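You operate a simulated robot arm through the tools that you are given. There is no shell and no other tool. Be economical: measure what you need, move in short steps, check, and stop when the job is done.

You run a simulated two-armed robot. Do the job below in one go: nothing can be reset, and whatever is moved stays where it is left.

JOB
Rinse the dosing line with plain water till the meter tube runs clear, then shut it down.
Fine: open the grey dosing valve before you shut the blue one; stop the pump before you shut the grey one; leave the black knob as it is.
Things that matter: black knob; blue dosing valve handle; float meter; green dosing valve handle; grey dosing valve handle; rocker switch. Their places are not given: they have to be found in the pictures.

The check looks at the end state, three seconds after you hand in, the way a careful person would. Anything else that was tipped, shoved, dropped, spilled or broken makes it a failure.

ROBOT AND FRAMES
Two 7-joint arms with fingered hands on one trunk that stands fixed in place. Base frame: the origin is at the foot of the trunk, x ahead of it, y to its left, z up. Units: mm, degrees, N and s.
The left shoulder is at [70, 166, 1168], the right one opposite. With the tool pointing down near the work surface each hand reaches from about 460 to 960 mm from the base axis, measured 20 degrees to its own side. Payload 4.1 kg a hand.
The TCP of each hand is the grasp point between the finger pads, 32 mm short of the fingertips. In the tool frame z runs along the fingers and y along their closing line. Largest opening 108 mm; the body of the gripper starts 38 mm behind the TCP. The gripper is a hand of 4 fingers: y runs from the thumb to the fingers, the wrist lies at [-16, -108, -186] in the tool frame.
Orientation is that of the tool frame in the base frame, as [roll, pitch, yaw] about the fixed x, y, z axes, in that order (R = Rz(yaw) Ry(pitch) Rx(roll)). With the fingers straight down and the wrist toward the robot, the tool's x, y and z point along [0, 1, 0], [1, 0, 0] and [0, 0, -1] of the base frame.

CONTROLS
- The arms move only by the tool send_rows. It takes "left_commands", "right_commands" or both (then of equal length, played together; a hand with none holds still); each is a list of rows, each a list of 6 numbers: the shift along the tool's x, y, z in mm, then the turn, a rotation vector about the tool's x, y, z in degrees. In form: [[dx, dy, dz, rx, ry, rz], ...]. A call has 1 to 20 rows; each row shifts and turns the commanded pose from where the row before left it, along the tool's axes as they then stand. Rows are played at 5 a second. More than 50 mm and 8.6 degrees between two rows, and nothing of the call is played. A pose out of reach is approached as far as the arm can. The call stops where the force on the tool passes 40 N (or 10 N more than at its start, if that is more) or the arm is blocked; 0.2 s more then pass. In this call time passes only in rows, and 0.2 s behind the last. The reply holds the time, the measured pose of the TCP, the force on the tool along the base axes, the opening and the grip force, in the units named above and with some noise, with the torque about the TCP (base axes, N m) and any sound that the robot's microphone picked up, and new pictures: "show" is both (left out), scene, wrist or none (wrist: the cameras of the hands that moved).
- Cameras (640 x 400 px; columns grow to the right, rows downward): "scene" is now at [140.7, 16.6, 1406.7]; the picture's right is [0.19, -0.98, 0.00], its down [-0.46, -0.09, -0.88] and it looks along [0.87, 0.16, -0.47] (base axes); focal length 289 px, centre (320, 200). "left" rides on the left gripper at [-64, -93, -131] in its tool frame; the picture's right is [-0.80, -0.28, 0.53], its down [0.55, -0.71, 0.45] and it looks along [0.25, 0.65, 0.72] (tool axes); focal length 247 px, centre (320, 200). "right" rides on the right gripper at [64, -93, -132] in its tool frame; the picture's right is [-0.80, 0.28, -0.53], its down [-0.55, -0.71, 0.45] and it looks along [-0.25, 0.65, 0.72] (tool axes); focal length 247 px, centre (320, 200).
- lift_body(by): slides the trunk up (or, below 0, down) by that many mm; the arms and the scene camera ride with it, the base frame stays. It gives what a move gives, with no picture.
- curl_fingers(index, middle, ring, thumb_bend, hand): sets how far each is bent, from 0 (flat) to 1 (curled in); at 0.3 the hand is open as for a grip, at 0.7 the pads meet at the TCP. One left out holds its place. A second passes; each finger stops where it meets its share of the squeeze, and holds until it gets a number again. It is the only way to open and close the hand. It gives what a move gives, with no picture; readings hold the bend of each and the force on the fingers (four entries, about 0 where the hand has none), thumb and palm.
- pan_tilt(pan, tilt): turns the head with the scene camera to pan (to the left, within 86 degrees either way) and tilt (down, from -29 to 69), counted from straight ahead of the robot. It gives what a move gives, and a new picture of the scene camera.
- locate(camera, pixels): for up to 12 pixels [column, row] of the newest picture of that camera ("zoom" is the newest enlarged one), the place [x, y, z] in the base frame of the surface seen there, good to about 2 mm. The clock stands still meanwhile.
- close_up(camera, box): a new picture of the part [left, top, right, bottom] of that camera's present view, enlarged. The clock stands still meanwhile.
- close_job(): hands the job in; it is judged then, once.

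Go step by step. Measure first, check grasps and placings, and put right what went wrong. The budget is 80 turns and 200 pictures, counting those below and the enlarged ones. Unless the task says otherwise, let go and move clear before handing in, and close with one line.

The tools are called after "Emit:" by a JSON object that holds its "api" and its "payload". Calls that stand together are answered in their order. send_rows: Moves the arms, as the interface text tells. Its arguments: {"type":"object","properties":{"left_commands":{"type":"array"},"right_commands":{"type":"array"},"show":{"type":"string","enum":["both","scene","wrist","none"]}},"required":[]} The other tools are called the same way: lift_body (by) slides the trunk up or down; curl_fingers (index, middle, ring, thumb_bend, hand) moves the fingers one by one; pan_tilt (pan, tilt) turns the head that bears the scene camera; locate (camera, pixels) gives the place of the surface under pixels of a picture; close_up (camera, box) takes an enlarged picture of a part of a camera's view; close_job () hands the job in.

At the start:

```text
t: 0.0
left_tcp_pos: [464.0, 357.2, 1302.2]
left_ee_rot: [-180.0, 0.0, 90.1]
left_contact_force: [0.7, -0.2, -1.1]
left_ft_torque: [-0.01, 0.03, 0.03]
left_width: 107.7
left_grasp_force: 0.1
left_shape: jaw
left_bend: [0.3, 0.3, 0.3, 0.3]
left_finger forces: [0.0, 0.1, 0.0, 0.1, 0.0, 0.0]
right_tcp_pos: [656.8, -146.3, 1208.5]
right_ee_rot: [180.0, 0.1, 90.0]
right_contact_force: [-0.2, 1.0, -0.4]
right_ft_torque: [-0.01, -0.01, -0.04]
right_width: 107.8
right_grasp_force: 0.0
right_shape: jaw
right_bend: [0.3, 0.3, 0.3, 0.3]
right_finger forces: [0.0, 0.0, 0.0, 0.1, 0.0, 0.1]
trunk travel left (down, up): [-675.0, 265.0]
head pan, tilt: [10.7, 28.1]
```

scene: 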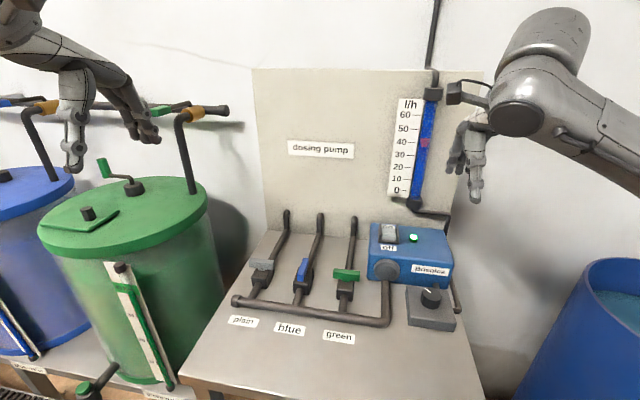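
right: 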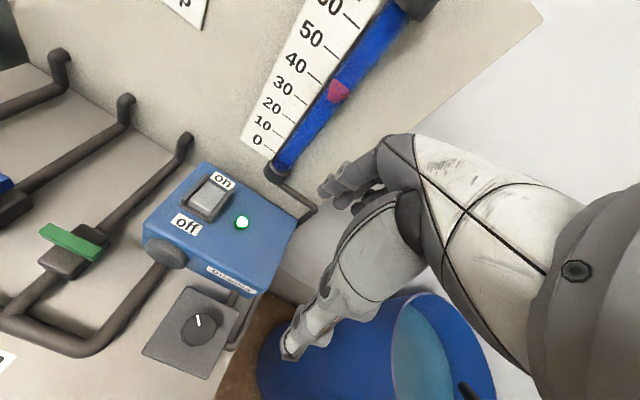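
left: 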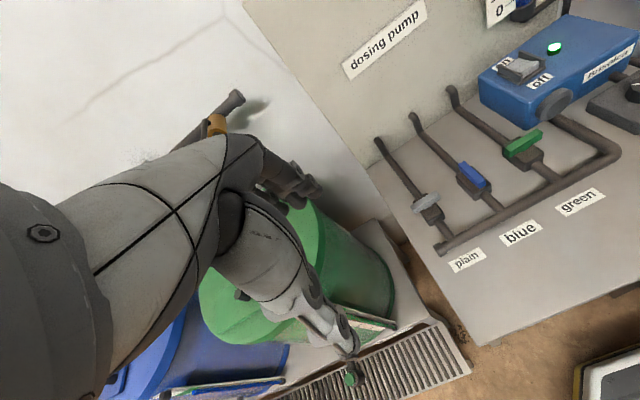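

The scene shows the grey (262,265) and green (346,274) handles crosswise to their pipes, the blue one (303,270) along its pipe, the pump lamp lit, and blue liquid in the meter. I'll enlarge the valves and pump before measuring.

Emit:
{"api": "close_up", "payload": {"camera": "scene", "box": [220, 200, 380, 300]}}

Emit:
{"api": "close_up", "payload": {"camera": "right", "box": [130, 150, 322, 270]}}

Emit:
{"api": "close_up", "payload": {"camera": "left", "box": [370, 80, 562, 200]}}

Emit:
{"api": "locate", "payload": {"camera": "scene", "pixels": [[252, 264], [262, 265], [272, 265], [301, 276], [303, 270], [306, 262], [336, 274], [346, 274], [357, 276], [389, 229], [389, 240], [388, 270]]}}

```text
4.00 times, centred on (300, 250) of scene
```

zoom: 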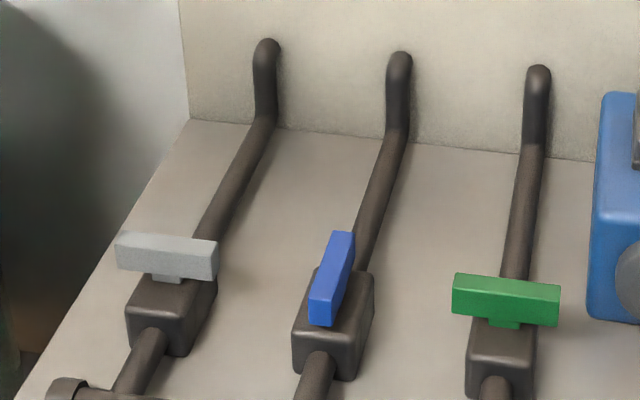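

```text
3.33 times, centred on (226, 210) of right
```

zoom: 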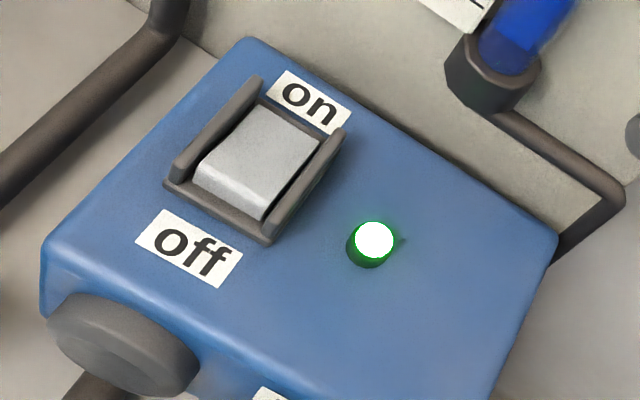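

```text
3.33 times, centred on (466, 140) of left
```

zoom: 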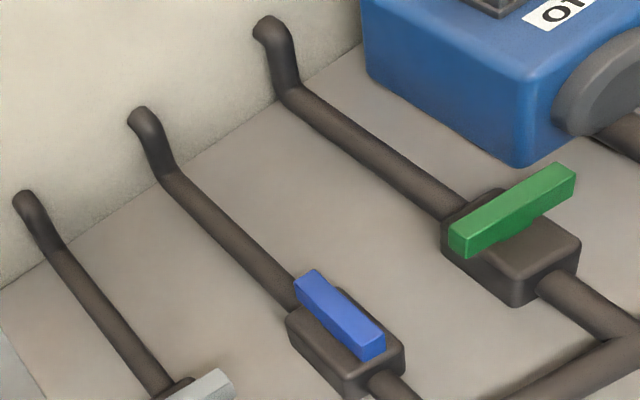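

```text
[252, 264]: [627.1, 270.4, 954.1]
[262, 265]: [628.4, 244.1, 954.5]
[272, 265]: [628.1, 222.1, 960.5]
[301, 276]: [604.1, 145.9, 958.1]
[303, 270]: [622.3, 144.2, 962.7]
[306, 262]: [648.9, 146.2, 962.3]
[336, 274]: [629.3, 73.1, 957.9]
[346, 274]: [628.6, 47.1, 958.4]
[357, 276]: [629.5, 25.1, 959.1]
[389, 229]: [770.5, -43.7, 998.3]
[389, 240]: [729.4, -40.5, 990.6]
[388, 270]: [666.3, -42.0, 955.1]
```

The handles are about 50 mm bars, at y≈247 (grey) and y≈145 (blue). Next I'll measure handle edges, valve bodies, the board, and the switch.

Emit:
{"api": "locate", "payload": {"camera": "zoom", "pixels": [[303, 275], [375, 340], [338, 308], [365, 355], [308, 325], [395, 345], [350, 375], [250, 330], [565, 170], [455, 232], [420, 270], [212, 385]]}}

Emit:
{"api": "close_up", "payload": {"camera": "scene", "box": [220, 220, 348, 300]}}

```text
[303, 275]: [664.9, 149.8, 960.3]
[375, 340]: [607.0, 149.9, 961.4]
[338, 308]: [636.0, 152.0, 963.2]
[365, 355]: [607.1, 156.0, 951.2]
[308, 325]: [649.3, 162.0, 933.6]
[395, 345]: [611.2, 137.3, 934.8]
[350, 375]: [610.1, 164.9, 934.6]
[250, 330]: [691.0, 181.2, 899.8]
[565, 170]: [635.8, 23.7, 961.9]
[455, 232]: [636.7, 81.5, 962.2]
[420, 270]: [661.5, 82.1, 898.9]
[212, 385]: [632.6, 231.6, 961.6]
```

```text
5.00 times, centred on (284, 260) of scene
```

zoom: 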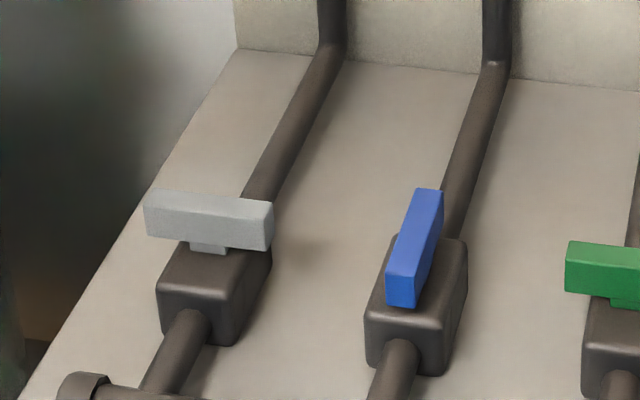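

Emit:
{"api": "locate", "payload": {"camera": "zoom", "pixels": [[150, 196], [268, 206], [210, 201], [210, 226], [150, 230], [265, 245], [208, 248], [185, 262], [240, 262], [430, 192], [400, 270], [395, 310]]}}

Emit:
{"api": "close_up", "payload": {"camera": "scene", "box": [364, 205, 460, 265]}}

```text
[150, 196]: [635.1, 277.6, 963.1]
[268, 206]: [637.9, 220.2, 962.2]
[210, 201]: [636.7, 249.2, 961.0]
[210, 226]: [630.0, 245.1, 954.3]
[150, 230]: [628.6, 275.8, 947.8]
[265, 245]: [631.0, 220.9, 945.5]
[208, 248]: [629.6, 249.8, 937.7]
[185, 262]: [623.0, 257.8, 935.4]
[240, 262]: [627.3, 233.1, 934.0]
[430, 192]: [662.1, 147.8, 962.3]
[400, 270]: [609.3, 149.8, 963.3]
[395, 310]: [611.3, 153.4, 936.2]
```

```text
6.67 times, centred on (412, 235) of scene
```

zoom: 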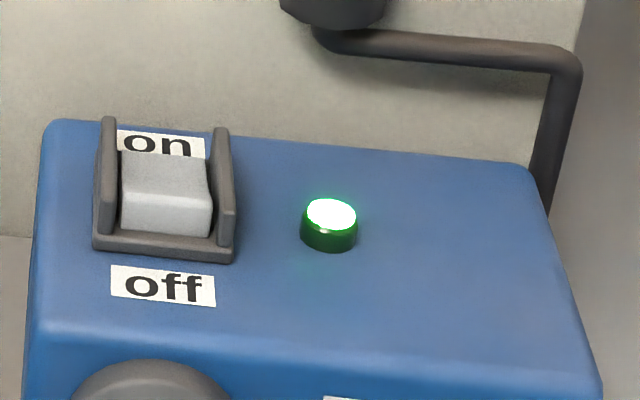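

Emit:
{"api": "locate", "payload": {"camera": "zoom", "pixels": [[165, 160], [165, 195], [165, 215], [165, 250], [108, 120], [222, 130], [100, 240], [228, 250], [160, 285], [330, 215], [128, 200], [207, 205]]}}

Emit:
{"api": "locate", "payload": {"camera": "scene", "pixels": [[415, 200], [430, 95], [405, 190], [432, 295], [286, 212], [320, 216], [353, 220], [287, 235], [122, 265], [193, 190]]}}

```text
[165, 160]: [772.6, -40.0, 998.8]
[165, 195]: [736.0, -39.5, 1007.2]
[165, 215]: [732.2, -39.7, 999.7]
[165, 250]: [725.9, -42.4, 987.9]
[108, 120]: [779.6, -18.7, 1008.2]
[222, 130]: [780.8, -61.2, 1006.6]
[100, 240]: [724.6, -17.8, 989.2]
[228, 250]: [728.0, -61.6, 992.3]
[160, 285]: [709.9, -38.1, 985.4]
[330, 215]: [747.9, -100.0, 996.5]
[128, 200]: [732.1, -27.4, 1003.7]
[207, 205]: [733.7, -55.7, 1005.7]
```

```text
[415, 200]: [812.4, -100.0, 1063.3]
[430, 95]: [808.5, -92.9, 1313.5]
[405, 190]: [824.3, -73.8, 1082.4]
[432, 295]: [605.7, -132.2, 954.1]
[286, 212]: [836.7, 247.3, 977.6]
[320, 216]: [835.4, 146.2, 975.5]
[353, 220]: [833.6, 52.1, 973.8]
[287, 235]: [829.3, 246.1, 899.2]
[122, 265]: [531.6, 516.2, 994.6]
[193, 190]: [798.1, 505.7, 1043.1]
```

The grey handle's centre is about (636,249), its top z 962; the valve body top is at 935 and the board at 899. The rocker's raised near end, the "off" side, is at about (736,-40,1007). I'm moving the left hand above the grey handle.

Emit:
{"api": "send_rows", "payload": {"left_commands": [[-18, 28.6, 33], [-18, 28.6, 33], [-18, 28.6, 33], [-18, 28.6, 33], [-18, 28.6, 33], [-18, 28.6, 33]]}}

```text
refused: a row must be a list of 6 entries
```

The rows need six numbers, so I'm resending the same move with zero turns.

Emit:
{"api": "send_rows", "payload": {"left_commands": [[-18, 28.6, 33, 0, 0, 0], [-18, 28.6, 33, 0, 0, 0], [-18, 28.6, 33, 0, 0, 0], [-18, 28.6, 33, 0, 0, 0], [-18, 28.6, 33, 0, 0, 0], [-18, 28.6, 33, 0, 0, 0]]}}

```text
t: 1.4
left_tcp_pos: [638.3, 248.5, 1102.6]
left_ee_rot: [-179.9, 0.1, 90.2]
left_contact_force: [0.7, 0.0, 0.1]
left_ft_torque: [0.0, 0.0, 0.0]
left_width: 107.7
left_grasp_force: 0.0
left_shape: jaw
left_bend: [0.3, 0.3, 0.3, 0.3]
left_finger forces: [0.0, 0.0, 0.0, 0.0, 0.0, 0.0]
right_tcp_pos: [660.0, -145.9, 1208.8]
right_ee_rot: [-179.8, 0.1, 90.2]
right_contact_force: [-0.1, -0.3, 0.2]
right_ft_torque: [-0.02, 0.03, -0.04]
right_width: 107.4
right_grasp_force: 0.0
right_shape: jaw
right_bend: [0.3, 0.3, 0.3, 0.3]
right_finger forces: [0.1, 0.0, 0.0, 0.0, 0.0, 0.0]
trunk travel left (down, up): [-675.0, 265.0]
head pan, tilt: [10.7, 28.1]
```

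scene: 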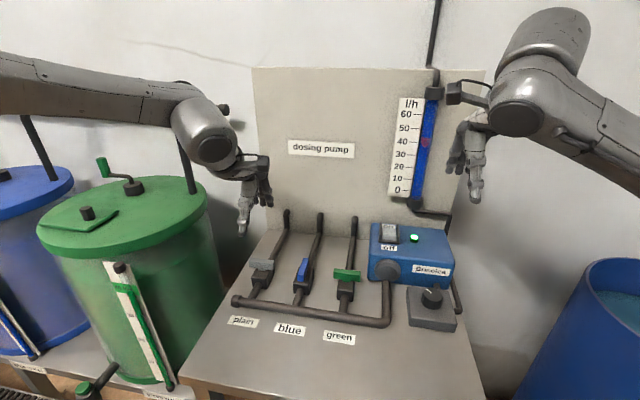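
left: 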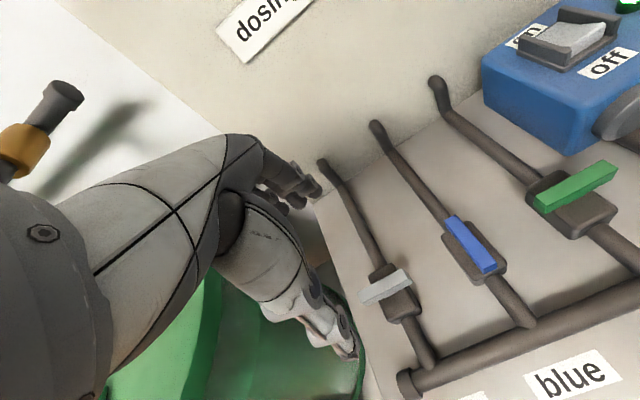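

The hand is above the grey handle and nothing has been touched. I'll check the finger layout before descending.

Emit:
{"api": "close_up", "payload": {"camera": "scene", "box": [200, 130, 328, 210]}}

Emit:
{"api": "locate", "payload": {"camera": "scene", "pixels": [[241, 231], [253, 203], [268, 205], [270, 198], [245, 301], [243, 210], [262, 205]]}}

```text
5.00 times, centred on (264, 170) of scene
```

zoom: 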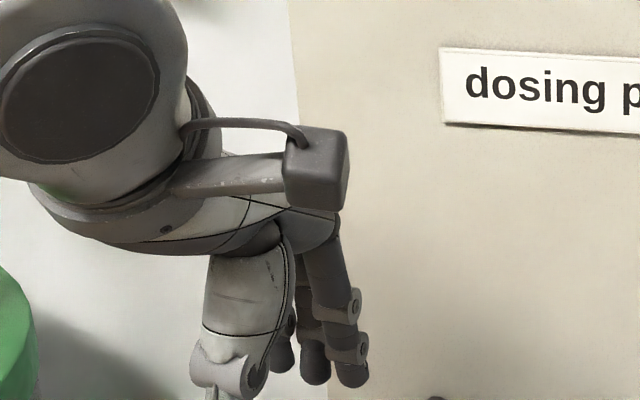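

```text
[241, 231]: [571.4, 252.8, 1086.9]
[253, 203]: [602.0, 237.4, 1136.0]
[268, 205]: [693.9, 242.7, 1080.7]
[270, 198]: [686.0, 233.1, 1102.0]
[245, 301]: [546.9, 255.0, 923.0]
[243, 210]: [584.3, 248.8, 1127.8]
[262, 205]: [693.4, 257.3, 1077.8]
```

Thumb is at x≈571 and the fingers at x≈694, three of them across y≈240–270, tips about 32 mm below the TCP. I'll descend to TCP z≈975, which puts the tips beside the bar and above the valve body.

Emit:
{"api": "send_rows", "payload": {"left_commands": [[0, -0.5, 32, 0, 0, 0], [0, -0.5, 32, 0, 0, 0], [0, -0.5, 32, 0, 0, 0], [0, -0.5, 16, 0, 0, 0], [0, 0, 15, 0, 0, 0]]}}

```text
t: 2.6
left_tcp_pos: [615.5, 265.3, 990.3]
left_ee_rot: [179.8, 0.1, 90.0]
left_contact_force: [-0.1, -0.5, -0.3]
left_ft_torque: [-0.03, -0.04, 0.03]
left_width: 108.1
left_grasp_force: 0.1
left_shape: jaw
left_bend: [0.3, 0.3, 0.3, 0.3]
left_finger forces: [0.0, 0.0, 0.0, 0.0, 0.0, 0.0]
left hand out of reach, approached as far as the arm can: row 3, 4, 5
right_tcp_pos: [657.4, -146.7, 1208.4]
right_ee_rot: [180.0, -0.1, 89.9]
right_contact_force: [1.4, -0.2, 0.0]
right_ft_torque: [-0.01, 0.02, 0.0]
right_width: 107.6
right_grasp_force: 0.1
right_shape: jaw
right_bend: [0.3, 0.3, 0.3, 0.3]
right_finger forces: [0.0, 0.0, 0.1, 0.0, 0.0, 0.0]
trunk travel left (down, up): [-675.0, 265.0]
head pan, tilt: [10.7, 28.1]
```

scene: 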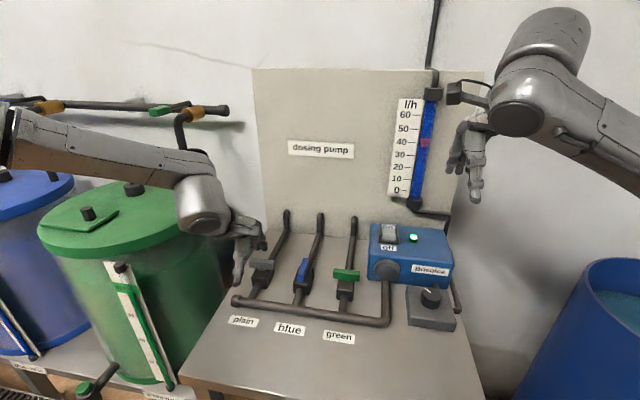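
left: 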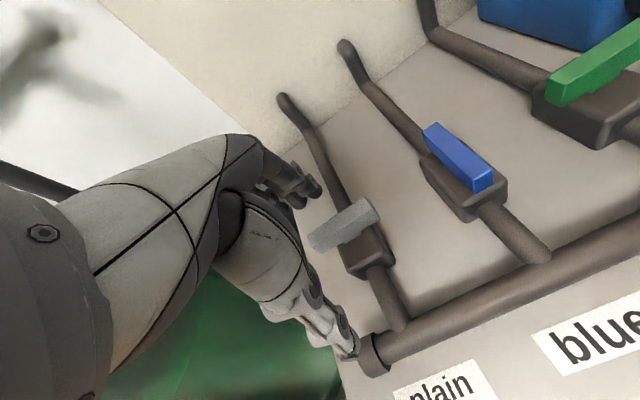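

The left arm ran out of reach at z≈990, short of (636,249,975), with no contact. I'll raise the trunk so the elbow comes up clear of the green tank, then come down again.

Emit:
{"api": "lift_body", "payload": {"by": 130}}

Emit:
{"api": "send_rows", "payload": {"left_commands": [[0, 0, 0, 0, 0, 0]]}}

```text
t: 4.2
left_tcp_pos: [615.2, 266.4, 1120.1]
left_ee_rot: [180.0, 0.2, 90.0]
left_contact_force: [-0.7, 0.5, 0.1]
left_ft_torque: [-0.02, -0.03, 0.01]
left_width: 107.9
left_grasp_force: 0.0
left_shape: jaw
left_bend: [0.3, 0.3, 0.3, 0.3]
left_finger forces: [0.1, 0.0, 0.0, 0.0, 0.0, 0.0]
right_tcp_pos: [657.2, -147.2, 1340.9]
right_ee_rot: [-179.9, 0.0, 90.0]
right_contact_force: [0.6, -0.2, -0.2]
right_ft_torque: [0.03, 0.0, 0.0]
right_width: 107.3
right_grasp_force: 0.0
right_shape: jaw
right_bend: [0.3, 0.3, 0.3, 0.3]
right_finger forces: [0.1, 0.1, 0.0, 0.1, 0.0, 0.0]
trunk travel left (down, up): [-805.0, 135.0]
head pan, tilt: [10.7, 28.1]
```

```text
t: 4.6
left_tcp_pos: [614.7, 266.3, 1118.9]
left_ee_rot: [179.9, 0.0, 90.0]
left_contact_force: [0.6, -0.3, 0.1]
left_ft_torque: [-0.01, 0.01, -0.02]
left_width: 107.7
left_grasp_force: 0.0
left_shape: jaw
left_bend: [0.3, 0.3, 0.3, 0.3]
left_finger forces: [0.0, 0.1, 0.0, 0.0, 0.1, 0.0]
right_tcp_pos: [657.2, -147.0, 1340.7]
right_ee_rot: [-180.0, 0.0, 89.9]
right_contact_force: [-0.5, -0.2, -0.3]
right_ft_torque: [0.0, -0.01, -0.03]
right_width: 107.6
right_grasp_force: 0.1
right_shape: jaw
right_bend: [0.3, 0.3, 0.3, 0.3]
right_finger forces: [0.0, 0.0, 0.1, 0.0, 0.0, 0.0]
trunk travel left (down, up): [-805.0, 135.0]
head pan, tilt: [10.7, 28.1]
```

scene: 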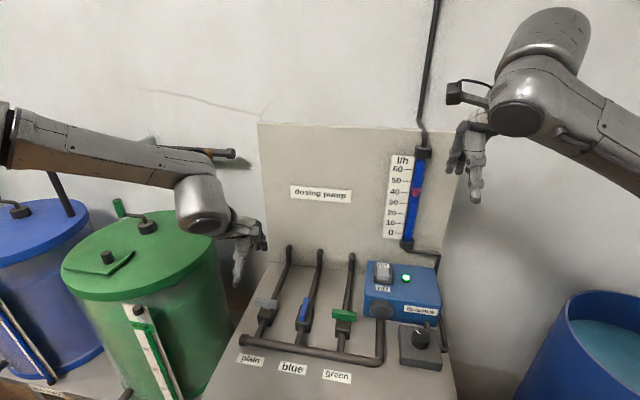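
left: 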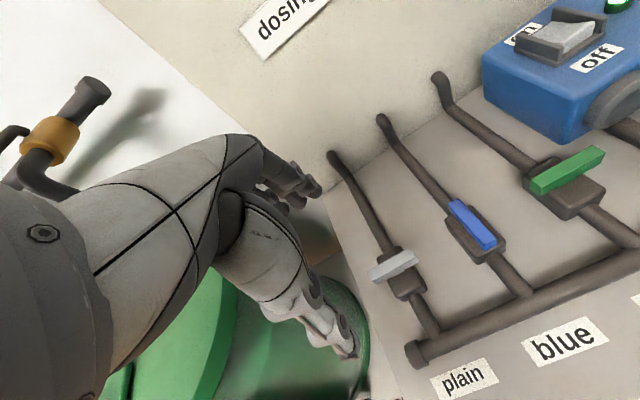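

The hand is now at (615,266,1119) and clear. I'll centre over the grey handle and come down to z≈1020 to check reach.

Emit:
{"api": "send_rows", "payload": {"left_commands": [[-9, 10.5, 0, 0, 0, 0], [-8, 10.5, 20, 0, 0, 0], [0, 0, 40, 0, 0, 0], [0, 0, 39, 0, 0, 0]], "show": "scene"}}

```text
t: 5.6
left_tcp_pos: [588.3, 292.6, 1067.5]
left_ee_rot: [180.0, 0.1, 90.0]
left_contact_force: [0.6, 0.2, -0.3]
left_ft_torque: [0.02, 0.04, 0.03]
left_width: 107.7
left_grasp_force: 0.0
left_shape: jaw
left_bend: [0.3, 0.3, 0.3, 0.3]
left_finger forces: [0.1, 0.1, 0.0, 0.1, 0.0, 0.0]
left hand out of reach, approached as far as the arm can: row 1, 2, 3, 4
right_tcp_pos: [657.5, -145.8, 1340.0]
right_ee_rot: [179.9, 0.0, 90.0]
right_contact_force: [-0.2, -0.9, 0.4]
right_ft_torque: [0.02, -0.01, -0.02]
right_width: 107.7
right_grasp_force: 0.0
right_shape: jaw
right_bend: [0.3, 0.3, 0.3, 0.3]
right_finger forces: [0.0, 0.1, 0.0, 0.0, 0.0, 0.0]
trunk travel left (down, up): [-805.0, 135.0]
head pan, tilt: [10.7, 28.1]
```

scene: 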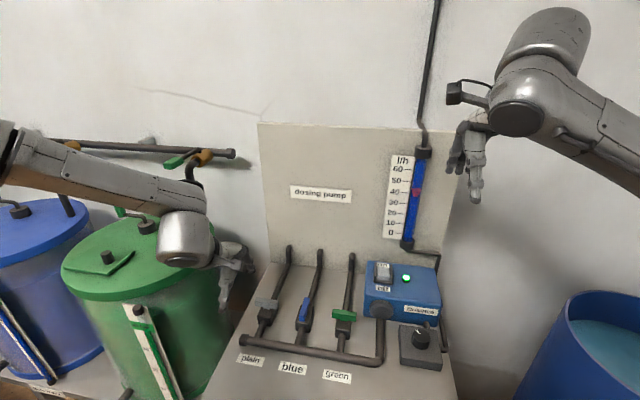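

Reach worsened with the trunk up, so the arm needs the trunk lower. I'll lift the hand back up over the grey valve and see how the forearm sits over the tank.

Emit:
{"api": "send_rows", "payload": {"left_commands": [[0, 0, -45, 0, 0, 0], [0, 0, -45, 0, 0, 0], [-22, 24, -35, 0, 0, 0], [-22, 24, -35, 0, 0, 0]], "show": "scene"}}

```text
t: 6.6
left_tcp_pos: [635.2, 247.7, 1227.1]
left_ee_rot: [180.0, 0.1, 90.0]
left_contact_force: [0.3, -1.0, 0.4]
left_ft_torque: [0.02, 0.04, 0.0]
left_width: 107.5
left_grasp_force: 0.1
left_shape: jaw
left_bend: [0.3, 0.3, 0.3, 0.3]
left_finger forces: [0.1, 0.0, 0.1, 0.0, 0.0, 0.0]
right_tcp_pos: [658.6, -147.3, 1339.1]
right_ee_rot: [-179.9, 0.0, 90.0]
right_contact_force: [0.4, -0.4, 0.0]
right_ft_torque: [0.02, 0.04, 0.01]
right_width: 107.9
right_grasp_force: 0.1
right_shape: jaw
right_bend: [0.3, 0.3, 0.3, 0.3]
right_finger forces: [0.1, 0.1, 0.0, 0.0, 0.1, 0.1]
trunk travel left (down, up): [-805.0, 135.0]
head pan, tilt: [10.7, 28.1]
```

scene: 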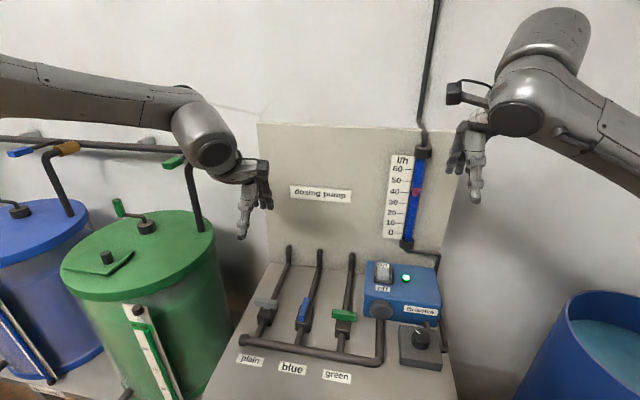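

Emit:
{"api": "locate", "payload": {"camera": "scene", "pixels": [[5, 80], [10, 105], [60, 100], [120, 110], [160, 115], [175, 125], [210, 150], [118, 205], [148, 225], [192, 170], [210, 222], [190, 200]]}}

Emit:
{"api": "pan_tilt", "payload": {"pan": 50, "tilt": 28}}

```text
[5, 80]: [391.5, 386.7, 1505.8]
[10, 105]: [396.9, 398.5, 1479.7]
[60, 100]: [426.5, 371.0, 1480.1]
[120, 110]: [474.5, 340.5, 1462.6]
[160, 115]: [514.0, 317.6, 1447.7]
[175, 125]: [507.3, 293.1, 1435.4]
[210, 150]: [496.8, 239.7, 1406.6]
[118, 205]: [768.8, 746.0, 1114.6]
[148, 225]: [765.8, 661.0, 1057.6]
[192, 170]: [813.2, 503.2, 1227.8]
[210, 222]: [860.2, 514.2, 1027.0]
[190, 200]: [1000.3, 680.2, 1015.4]
```

```text
t: 7.6
left_tcp_pos: [635.7, 247.8, 1227.8]
left_ee_rot: [-179.9, 0.2, 90.1]
left_contact_force: [0.1, 0.0, 0.1]
left_ft_torque: [0.02, -0.01, -0.01]
left_width: 107.9
left_grasp_force: 0.1
left_shape: jaw
left_bend: [0.3, 0.3, 0.3, 0.3]
left_finger forces: [0.0, 0.0, 0.0, 0.1, 0.0, 0.0]
right_tcp_pos: [657.7, -147.0, 1339.8]
right_ee_rot: [-179.9, 0.0, 90.0]
right_contact_force: [-0.7, -0.1, -0.3]
right_ft_torque: [-0.01, -0.03, 0.03]
right_width: 107.3
right_grasp_force: 0.0
right_shape: jaw
right_bend: [0.3, 0.3, 0.3, 0.3]
right_finger forces: [0.0, 0.1, 0.1, 0.0, 0.1, 0.1]
trunk travel left (down, up): [-805.0, 135.0]
head pan, tilt: [50.0, 28.0]
```

scene: 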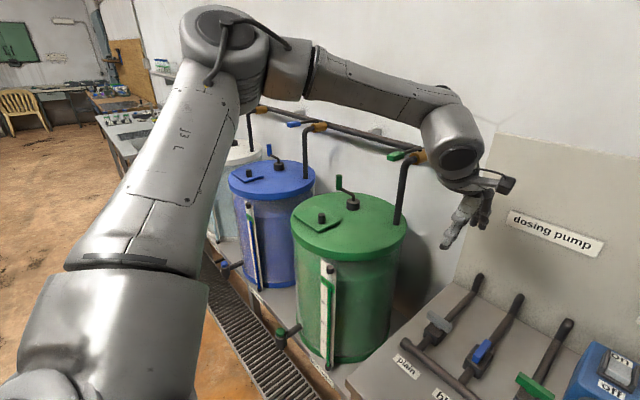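

The elbow and forearm are high (z≈1450 over the green tank), so there's plenty of room. Lowering the trunk 230 mm brings the TCP to about z 997, with the fingers still just above the bar.

Emit:
{"api": "lift_body", "payload": {"by": -230}}

Emit:
{"api": "pan_tilt", "payload": {"pan": 12, "tilt": 35}}

```text
t: 10.1
left_tcp_pos: [634.9, 248.8, 997.8]
left_ee_rot: [179.9, 0.1, 90.1]
left_contact_force: [0.6, -0.5, 0.3]
left_ft_torque: [0.02, 0.02, -0.01]
left_width: 107.7
left_grasp_force: 0.0
left_shape: jaw
left_bend: [0.3, 0.3, 0.3, 0.3]
left_finger forces: [0.0, 0.0, 0.0, 0.0, 0.0, 0.0]
right_tcp_pos: [656.2, -145.9, 1111.1]
right_ee_rot: [-179.9, 0.0, 90.0]
right_contact_force: [-0.7, 0.7, -0.2]
right_ft_torque: [0.01, 0.01, -0.01]
right_width: 107.6
right_grasp_force: 0.1
right_shape: jaw
right_bend: [0.3, 0.3, 0.3, 0.3]
right_finger forces: [0.1, 0.0, 0.1, 0.0, 0.0, 0.0]
trunk travel left (down, up): [-575.0, 365.0]
head pan, tilt: [50.0, 28.0]
```

```text
t: 11.1
left_tcp_pos: [635.3, 248.0, 997.8]
left_ee_rot: [179.9, 0.1, 90.1]
left_contact_force: [-0.6, 0.3, 0.1]
left_ft_torque: [0.01, -0.01, 0.0]
left_width: 107.5
left_grasp_force: 0.1
left_shape: jaw
left_bend: [0.3, 0.3, 0.3, 0.3]
left_finger forces: [0.1, 0.1, 0.1, 0.0, 0.0, 0.0]
right_tcp_pos: [657.0, -147.2, 1109.2]
right_ee_rot: [-180.0, 0.0, 90.0]
right_contact_force: [-0.3, 0.4, 0.0]
right_ft_torque: [0.0, 0.01, 0.03]
right_width: 107.4
right_grasp_force: 0.1
right_shape: jaw
right_bend: [0.3, 0.3, 0.3, 0.3]
right_finger forces: [0.1, 0.0, 0.0, 0.0, 0.0, 0.0]
trunk travel left (down, up): [-575.0, 365.0]
head pan, tilt: [12.0, 35.0]
```

scene: 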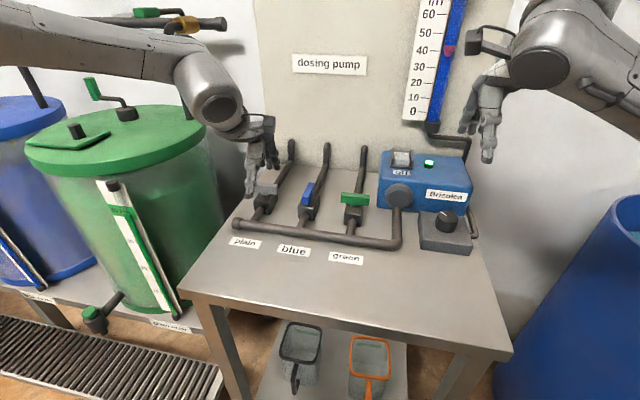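

The hand is at (635,248,998), over the grey bar. I'm going down 23 mm.

Emit:
{"api": "send_rows", "payload": {"left_commands": [[0.5, 0.5, 8, 0, 0, 0], [0, 0, 8, 0, 0, 0], [0, 0, 7, 0, 0, 0]]}}

```text
t: 11.9
left_tcp_pos: [635.1, 249.3, 974.8]
left_ee_rot: [-180.0, 0.1, 90.0]
left_contact_force: [0.5, 0.0, 0.0]
left_ft_torque: [0.01, 0.01, -0.01]
left_width: 107.5
left_grasp_force: 0.1
left_shape: jaw
left_bend: [0.3, 0.3, 0.3, 0.3]
left_finger forces: [0.1, 0.0, 0.0, 0.0, 0.0, 0.0]
right_tcp_pos: [658.1, -146.5, 1110.4]
right_ee_rot: [-179.8, 0.0, 90.0]
right_contact_force: [-0.1, 0.2, -0.1]
right_ft_torque: [0.03, 0.01, 0.04]
right_width: 107.6
right_grasp_force: 0.1
right_shape: jaw
right_bend: [0.3, 0.3, 0.3, 0.3]
right_finger forces: [0.1, 0.0, 0.0, 0.0, 0.0, 0.0]
trunk travel left (down, up): [-575.0, 365.0]
head pan, tilt: [12.0, 35.0]
```

scene: 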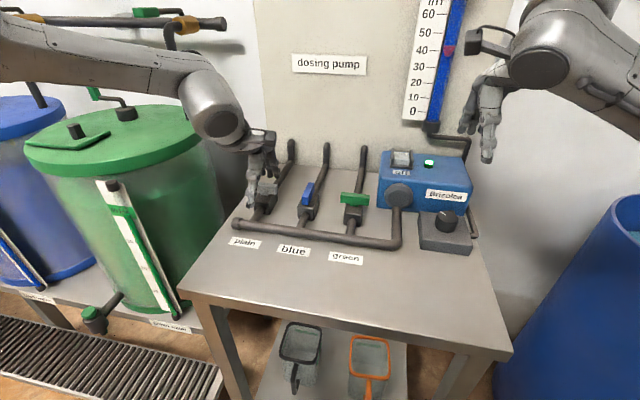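
left: 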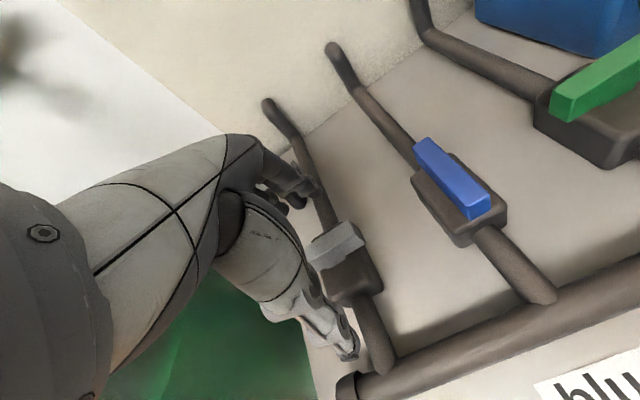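

Now in position at (635,249,975) with no contact. Closing the fingers on the grey bar.

Emit:
{"api": "curl_fingers", "payload": {"hand": "left", "index": 0.68, "middle": 0.68, "ring": 0.68, "thumb_bend": 0.68}}

Emit:
{"api": "close_up", "payload": {"camera": "left", "box": [224, 150, 416, 270]}}

Emit:
{"api": "close_up", "payload": {"camera": "scene", "box": [220, 130, 348, 210]}}

```text
t: 12.9
left_tcp_pos: [635.5, 250.1, 974.8]
left_ee_rot: [180.0, 0.1, 90.0]
left_contact_force: [2.4, 0.2, -0.8]
left_ft_torque: [-0.01, -0.03, -0.03]
left_width: 13.8
left_grasp_force: 3.2
left_shape: fingers
left_bend: [0.66, 0.67, 0.67, 0.66]
left_finger forces: [1.5, 1.6, 1.2, 0.0, 2.3, 0.0]
right_tcp_pos: [656.6, -146.4, 1109.2]
right_ee_rot: [-179.9, 0.0, 90.1]
right_contact_force: [0.1, 0.4, -0.4]
right_ft_torque: [0.0, -0.02, 0.03]
right_width: 107.8
right_grasp_force: 0.0
right_shape: jaw
right_bend: [0.3, 0.3, 0.3, 0.3]
right_finger forces: [0.0, 0.1, 0.1, 0.0, 0.0, 0.0]
trunk travel left (down, up): [-575.0, 365.0]
head pan, tilt: [12.0, 35.0]
```

```text
3.33 times, centred on (320, 210) of left
```

zoom: 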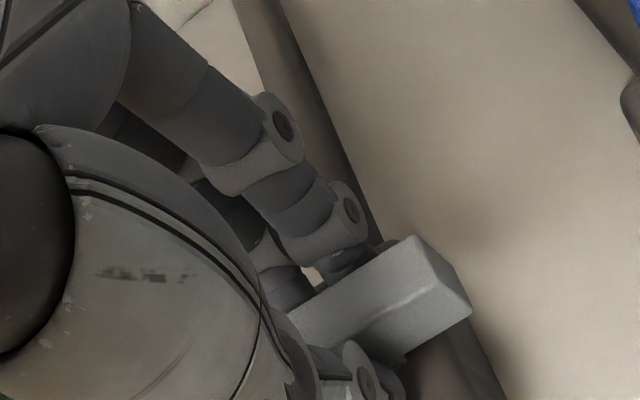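

```text
5.00 times, centred on (284, 170) of scene
```

zoom: 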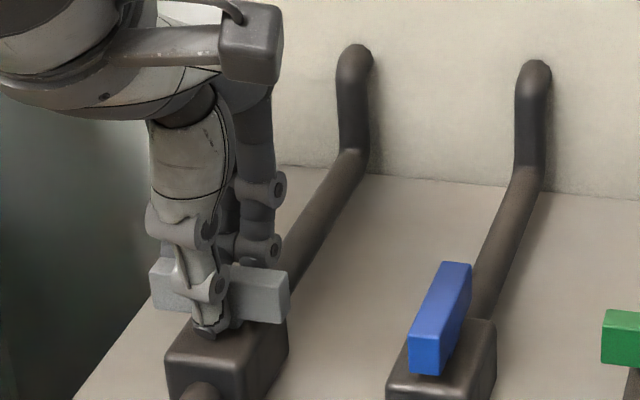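

The bar is held between the thumb and three fingers (width 13.8). I'll squeeze harder, then try a small turn about the tool z to find which way it gives.

Emit:
{"api": "curl_fingers", "payload": {"hand": "left", "index": 0.78, "middle": 0.78, "ring": 0.78, "thumb_bend": 0.78}}

Emit:
{"api": "send_rows", "payload": {"left_commands": [[0, 0, 0, 0, 0, 5], [0, 0, 0, 0, 0, 5], [0, 0, 0, 0, 0, 5]]}}

```text
t: 13.9
left_tcp_pos: [635.8, 248.9, 973.3]
left_ee_rot: [-179.9, 0.2, 90.0]
left_contact_force: [6.9, -3.2, -5.6]
left_ft_torque: [-0.11, -0.07, -0.31]
left_width: 11.4
left_grasp_force: 17.8
left_shape: fingers
left_bend: [0.71, 0.67, 0.67, 0.67]
left_finger forces: [6.6, 7.3, 7.9, 0.0, 15.2, 0.0]
right_tcp_pos: [659.5, -146.7, 1108.6]
right_ee_rot: [-179.8, 0.0, 90.0]
right_contact_force: [-0.1, 0.1, -0.3]
right_ft_torque: [0.02, -0.01, 0.02]
right_width: 107.9
right_grasp_force: 0.0
right_shape: jaw
right_bend: [0.3, 0.3, 0.3, 0.3]
right_finger forces: [0.1, 0.0, 0.1, 0.0, 0.1, 0.1]
trunk travel left (down, up): [-575.0, 365.0]
head pan, tilt: [12.0, 35.0]
```

```text
t: 14.7
left_tcp_pos: [636.9, 249.8, 973.1]
left_ee_rot: [179.9, 0.0, 74.8]
left_contact_force: [2.7, -3.1, -8.6]
left_ft_torque: [-0.17, 0.03, 0.02]
left_width: 12.3
left_grasp_force: 17.5
left_shape: fingers
left_bend: [0.71, 0.67, 0.71, 0.68]
left_finger forces: [9.0, 6.0, 4.5, 0.0, 17.0, 0.1]
right_tcp_pos: [658.1, -146.9, 1109.5]
right_ee_rot: [-179.9, -0.1, 90.0]
right_contact_force: [0.5, 0.3, 0.2]
right_ft_torque: [-0.03, 0.06, 0.03]
right_width: 107.5
right_grasp_force: 0.1
right_shape: jaw
right_bend: [0.3, 0.3, 0.3, 0.3]
right_finger forces: [0.1, 0.1, 0.0, 0.2, 0.0, 0.0]
trunk travel left (down, up): [-575.0, 365.0]
head pan, tilt: [12.0, 35.0]
```

scene: 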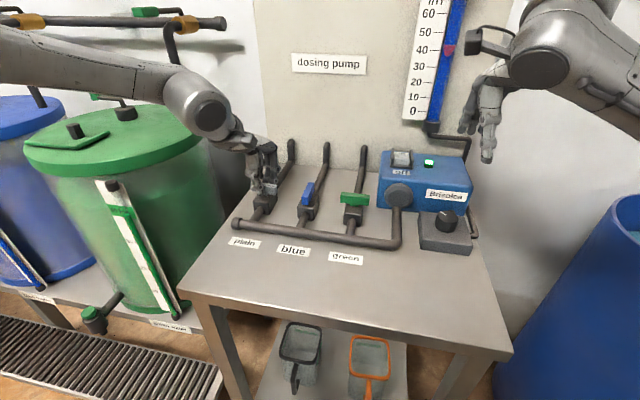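
left: 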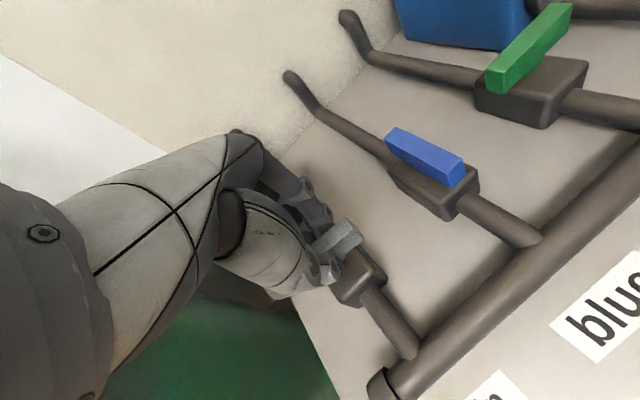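

Emit:
{"api": "close_up", "payload": {"camera": "scene", "box": [220, 140, 348, 220]}}

Emit:
{"api": "close_up", "payload": {"camera": "left", "box": [250, 180, 442, 300]}}

```text
5.00 times, centred on (284, 180) of scene
```

zoom: 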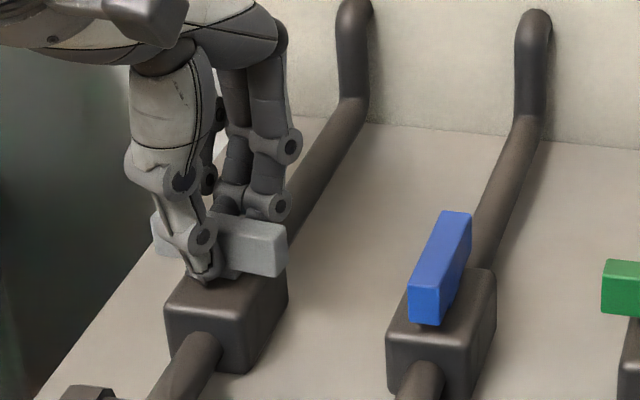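

```text
3.33 times, centred on (346, 240) of left
```

zoom: 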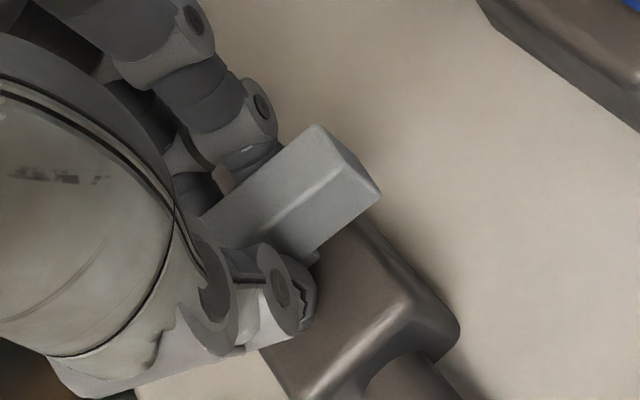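

Emit:
{"api": "locate", "payload": {"camera": "zoom", "pixels": [[320, 130], [374, 190], [235, 190], [345, 185], [280, 200], [300, 150]]}}

Emit:
{"api": "locate", "payload": {"camera": "scene", "pixels": [[251, 184], [275, 186], [272, 192], [268, 185]]}}

```text
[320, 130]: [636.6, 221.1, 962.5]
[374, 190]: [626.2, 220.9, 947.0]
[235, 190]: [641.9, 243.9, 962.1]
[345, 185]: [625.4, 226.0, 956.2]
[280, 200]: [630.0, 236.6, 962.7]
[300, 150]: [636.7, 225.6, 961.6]
```

```text
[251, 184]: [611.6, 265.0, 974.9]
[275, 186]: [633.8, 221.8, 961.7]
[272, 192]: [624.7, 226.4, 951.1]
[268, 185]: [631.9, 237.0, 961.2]
```

The bar's back edge now runs from (642,244) to (637,221), about 13° of turn, so it gives this way with low torque. Continuing in the same direction.

Emit:
{"api": "send_rows", "payload": {"left_commands": [[0, 0, 0, 0, 0, 6], [0, 0, 0, 0, 0, 6], [0, 0, 0, 0, 0, 6], [0, 0, 0, 0, 0, 6], [0, 0, 0, 0, 0, 6]], "show": "scene"}}

Emit:
{"api": "close_up", "payload": {"camera": "scene", "box": [220, 140, 348, 220]}}

```text
t: 15.9
left_tcp_pos: [534.9, 147.1, 956.7]
left_ee_rot: [179.8, -0.7, 46.1]
left_contact_force: [-0.6, 0.1, -1.0]
left_ft_torque: [0.02, 0.03, -0.04]
left_width: 0.1
left_grasp_force: 0.0
left_shape: fingers
left_bend: [0.72, 0.73, 0.73, 0.73]
left_finger forces: [0.0, 0.0, 0.0, 0.0, 0.1, 0.0]
left hand out of reach, approached as far as the arm can: row 2, 3, 4, 5
right_tcp_pos: [657.1, -147.1, 1110.0]
right_ee_rot: [-179.8, 0.0, 90.0]
right_contact_force: [0.2, 0.3, 0.1]
right_ft_torque: [0.01, -0.03, -0.05]
right_width: 107.3
right_grasp_force: 0.0
right_shape: jaw
right_bend: [0.3, 0.3, 0.3, 0.3]
right_finger forces: [0.1, 0.0, 0.0, 0.0, 0.1, 0.1]
trunk travel left (down, up): [-575.0, 365.0]
head pan, tilt: [12.0, 35.0]
```

scene: 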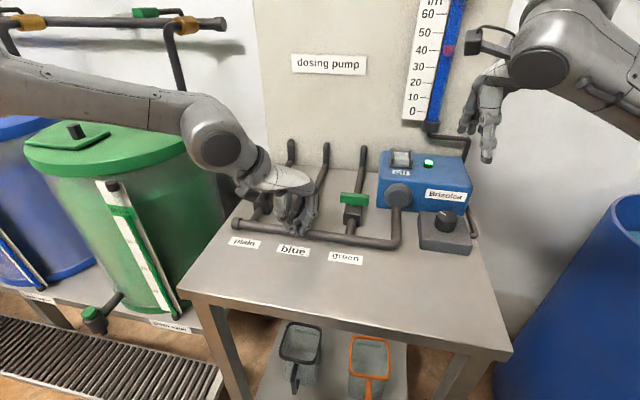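

```text
5.00 times, centred on (284, 180) of scene
```

zoom: 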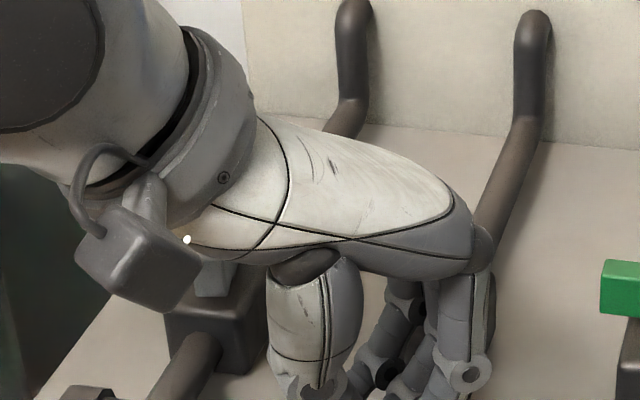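

Rotating put the arm past its limit: the hand slipped off and slid to (535,147,957). No force shows now. I'll lift it straight up and check what moved.

Emit:
{"api": "send_rows", "payload": {"left_commands": [[0, 0, -15, 0, 0, 0], [0, 0, -25, 0, 0, 0], [0, 0, -40, 0, 0, 0], [0, 0, -40, 0, 0, 0]]}}

Emit:
{"api": "close_up", "payload": {"camera": "scene", "box": [210, 130, 370, 230]}}

```text
t: 16.9
left_tcp_pos: [517.8, 127.7, 1074.2]
left_ee_rot: [179.9, -0.1, 45.3]
left_contact_force: [0.1, 0.2, -0.1]
left_ft_torque: [-0.06, 0.02, 0.0]
left_width: 0.0
left_grasp_force: 0.0
left_shape: fingers
left_bend: [0.72, 0.73, 0.73, 0.73]
left_finger forces: [0.1, 0.1, 0.0, 0.0, 0.0, 0.0]
left hand out of reach, approached as far as the arm can: row 1, 2, 3, 4
right_tcp_pos: [656.1, -146.5, 1109.4]
right_ee_rot: [-179.9, 0.0, 90.0]
right_contact_force: [-0.1, 0.0, 0.1]
right_ft_torque: [-0.02, -0.07, 0.0]
right_width: 107.6
right_grasp_force: 0.0
right_shape: jaw
right_bend: [0.3, 0.3, 0.3, 0.3]
right_finger forces: [0.0, 0.1, 0.1, 0.1, 0.1, 0.1]
trunk travel left (down, up): [-575.0, 365.0]
head pan, tilt: [12.0, 35.0]
```

scene: 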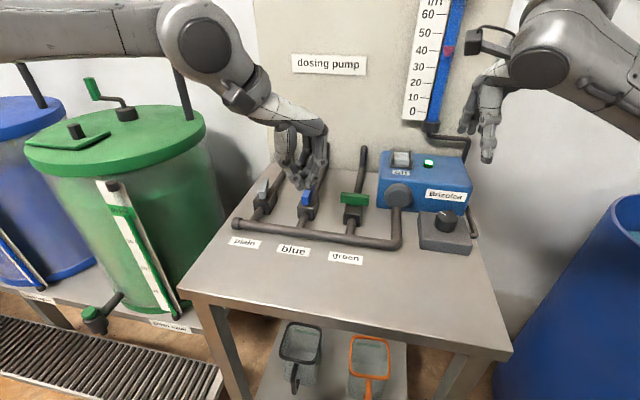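
left: 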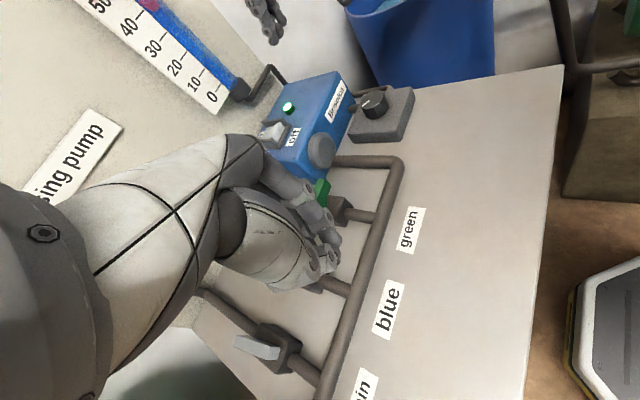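

```text
4.00 times, centred on (290, 180) of scene
```

zoom: 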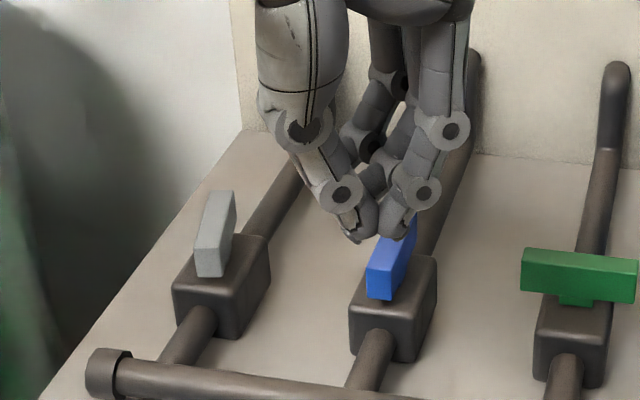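

The slide turned the grey handle nearly along its pipe, and blue still looks along. I'll measure both.

Emit:
{"api": "locate", "payload": {"camera": "zoom", "pixels": [[220, 195], [231, 197], [201, 240], [220, 242], [210, 218], [208, 262], [225, 270], [378, 262], [388, 264], [410, 230], [210, 200], [228, 215]]}}

Emit:
{"api": "close_up", "payload": {"camera": "scene", "box": [240, 165, 304, 205]}}

```text
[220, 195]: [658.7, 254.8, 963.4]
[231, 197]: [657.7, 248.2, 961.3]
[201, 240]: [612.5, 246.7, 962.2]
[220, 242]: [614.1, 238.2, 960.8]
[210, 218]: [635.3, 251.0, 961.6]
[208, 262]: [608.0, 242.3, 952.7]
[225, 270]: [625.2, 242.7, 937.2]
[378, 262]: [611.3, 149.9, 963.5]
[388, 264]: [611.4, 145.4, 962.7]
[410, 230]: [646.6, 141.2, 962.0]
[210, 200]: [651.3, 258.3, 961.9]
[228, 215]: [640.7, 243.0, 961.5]
```

```text
10.00 times, centred on (272, 185) of scene
```

zoom: 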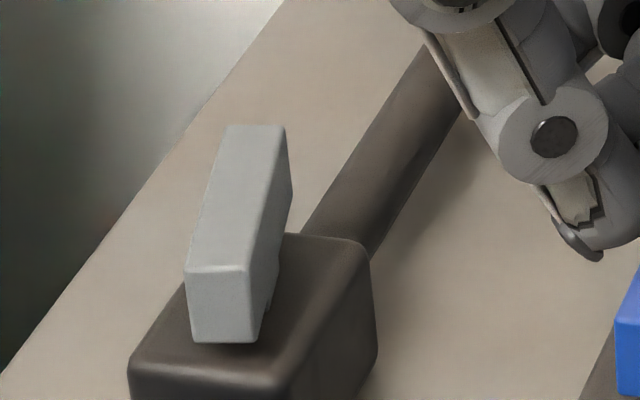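

Grey sits about 15° short of fully along its pipe, and it opens clockwise seen from above, so closing is counter-clockwise. From here I'll nudge handles with closed fingers at yaw 90, which the arm can reach. First I'm turning the hand back.

Emit:
{"api": "send_rows", "payload": {"left_commands": [[0, 0, -10, 0, 0, -7.5], [0, 0, 0, 0, 0, -7.5], [0, 0, 0, 0, 0, -7.5], [0, 0, 0, 0, 0, -7.5], [0, 0, 0, 0, 0, -7.5], [0, 0, 0, 0, 0, -7.2]], "show": "scene"}}

```text
t: 18.3
left_tcp_pos: [502.7, 136.8, 1087.8]
left_ee_rot: [179.8, 0.1, 89.9]
left_contact_force: [-0.1, 0.4, -0.1]
left_ft_torque: [0.01, 0.0, -0.02]
left_width: 0.0
left_grasp_force: 0.0
left_shape: fingers
left_bend: [0.72, 0.73, 0.73, 0.73]
left_finger forces: [0.1, 0.1, 0.0, 0.0, 0.0, 0.0]
left hand out of reach, approached as far as the arm can: row 6
right_tcp_pos: [655.9, -147.0, 1109.9]
right_ee_rot: [179.9, 0.0, 89.9]
right_contact_force: [0.0, -0.1, 0.1]
right_ft_torque: [0.0, -0.02, -0.01]
right_width: 107.5
right_grasp_force: 0.1
right_shape: jaw
right_bend: [0.3, 0.3, 0.3, 0.3]
right_finger forces: [0.0, 0.1, 0.0, 0.0, 0.0, 0.1]
trunk travel left (down, up): [-575.0, 365.0]
head pan, tilt: [12.0, 35.0]
```

scene: 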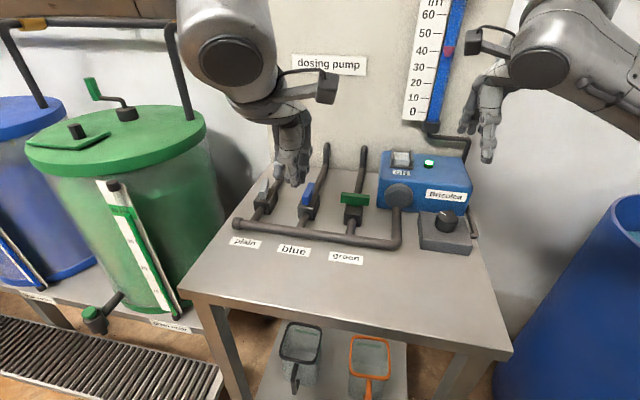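

Back at yaw 90, position (503,137,1088), and moving freely. I'll bring the closed hand over the gap between grey and blue and measure the finger bundle.

Emit:
{"api": "send_rows", "payload": {"left_commands": [[20, 32, 0, 0, 0, 0], [20, 32, 0, 0, 0, 0], [20, 33, 20, 0, 0, 0], [0, 0, 25, 0, 0, 0]]}}

Emit:
{"api": "close_up", "payload": {"camera": "scene", "box": [220, 120, 380, 220]}}

```text
t: 19.3
left_tcp_pos: [602.5, 196.2, 1041.8]
left_ee_rot: [179.9, 0.0, 89.8]
left_contact_force: [0.4, 0.1, -0.8]
left_ft_torque: [0.0, 0.03, 0.0]
left_width: 0.0
left_grasp_force: 0.0
left_shape: fingers
left_bend: [0.72, 0.73, 0.73, 0.73]
left_finger forces: [0.1, 0.0, 0.0, 0.0, 0.1, 0.0]
right_tcp_pos: [656.7, -147.8, 1110.5]
right_ee_rot: [-180.0, -0.1, 90.0]
right_contact_force: [-0.9, -0.5, 1.2]
right_ft_torque: [0.0, -0.02, 0.0]
right_width: 107.8
right_grasp_force: 0.0
right_shape: jaw
right_bend: [0.3, 0.3, 0.3, 0.3]
right_finger forces: [0.0, 0.0, 0.0, 0.0, 0.0, 0.0]
trunk travel left (down, up): [-575.0, 365.0]
head pan, tilt: [12.0, 35.0]
```

scene: 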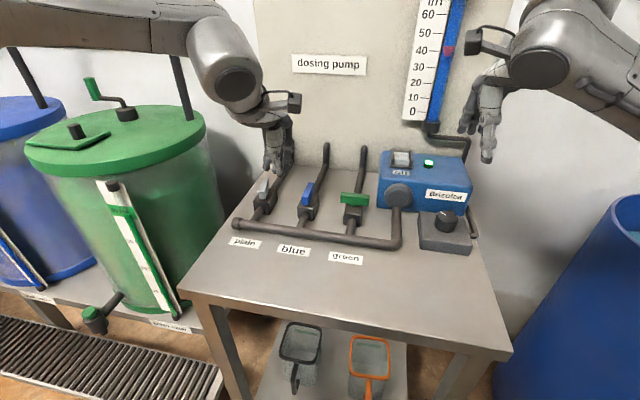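
left: 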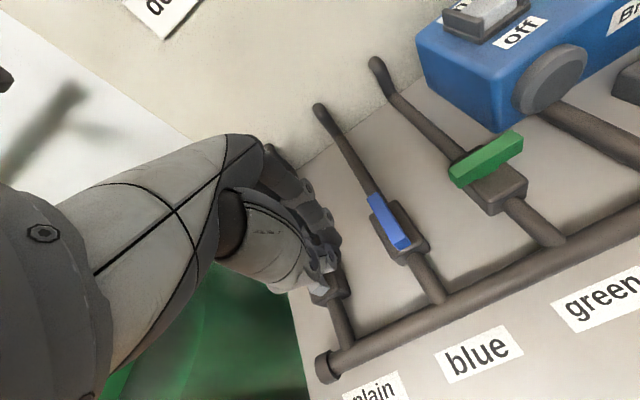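

```text
4.00 times, centred on (300, 170) of scene
```

zoom: 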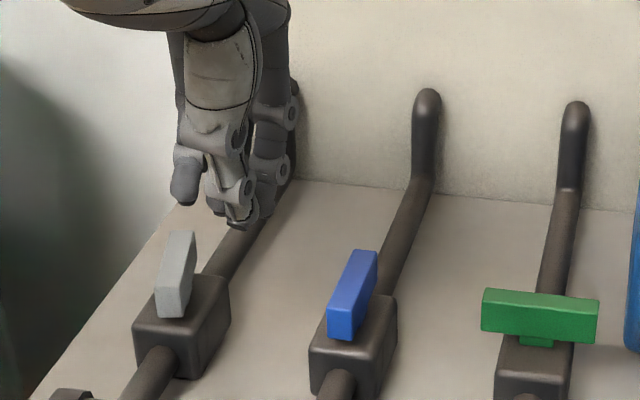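

Emit:
{"api": "locate", "payload": {"camera": "zoom", "pixels": [[190, 195], [240, 222], [178, 190], [275, 180], [265, 200], [247, 190], [219, 205], [287, 170], [362, 252], [375, 255], [332, 308], [352, 312]]}}

```text
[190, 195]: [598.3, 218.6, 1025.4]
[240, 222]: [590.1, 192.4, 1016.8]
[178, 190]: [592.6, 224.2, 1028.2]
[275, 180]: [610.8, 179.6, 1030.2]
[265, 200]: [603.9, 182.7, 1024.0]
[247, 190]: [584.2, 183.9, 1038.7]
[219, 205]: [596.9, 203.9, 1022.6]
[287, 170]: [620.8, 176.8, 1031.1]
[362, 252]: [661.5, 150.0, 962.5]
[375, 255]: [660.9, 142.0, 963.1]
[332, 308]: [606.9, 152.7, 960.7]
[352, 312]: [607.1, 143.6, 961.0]
```

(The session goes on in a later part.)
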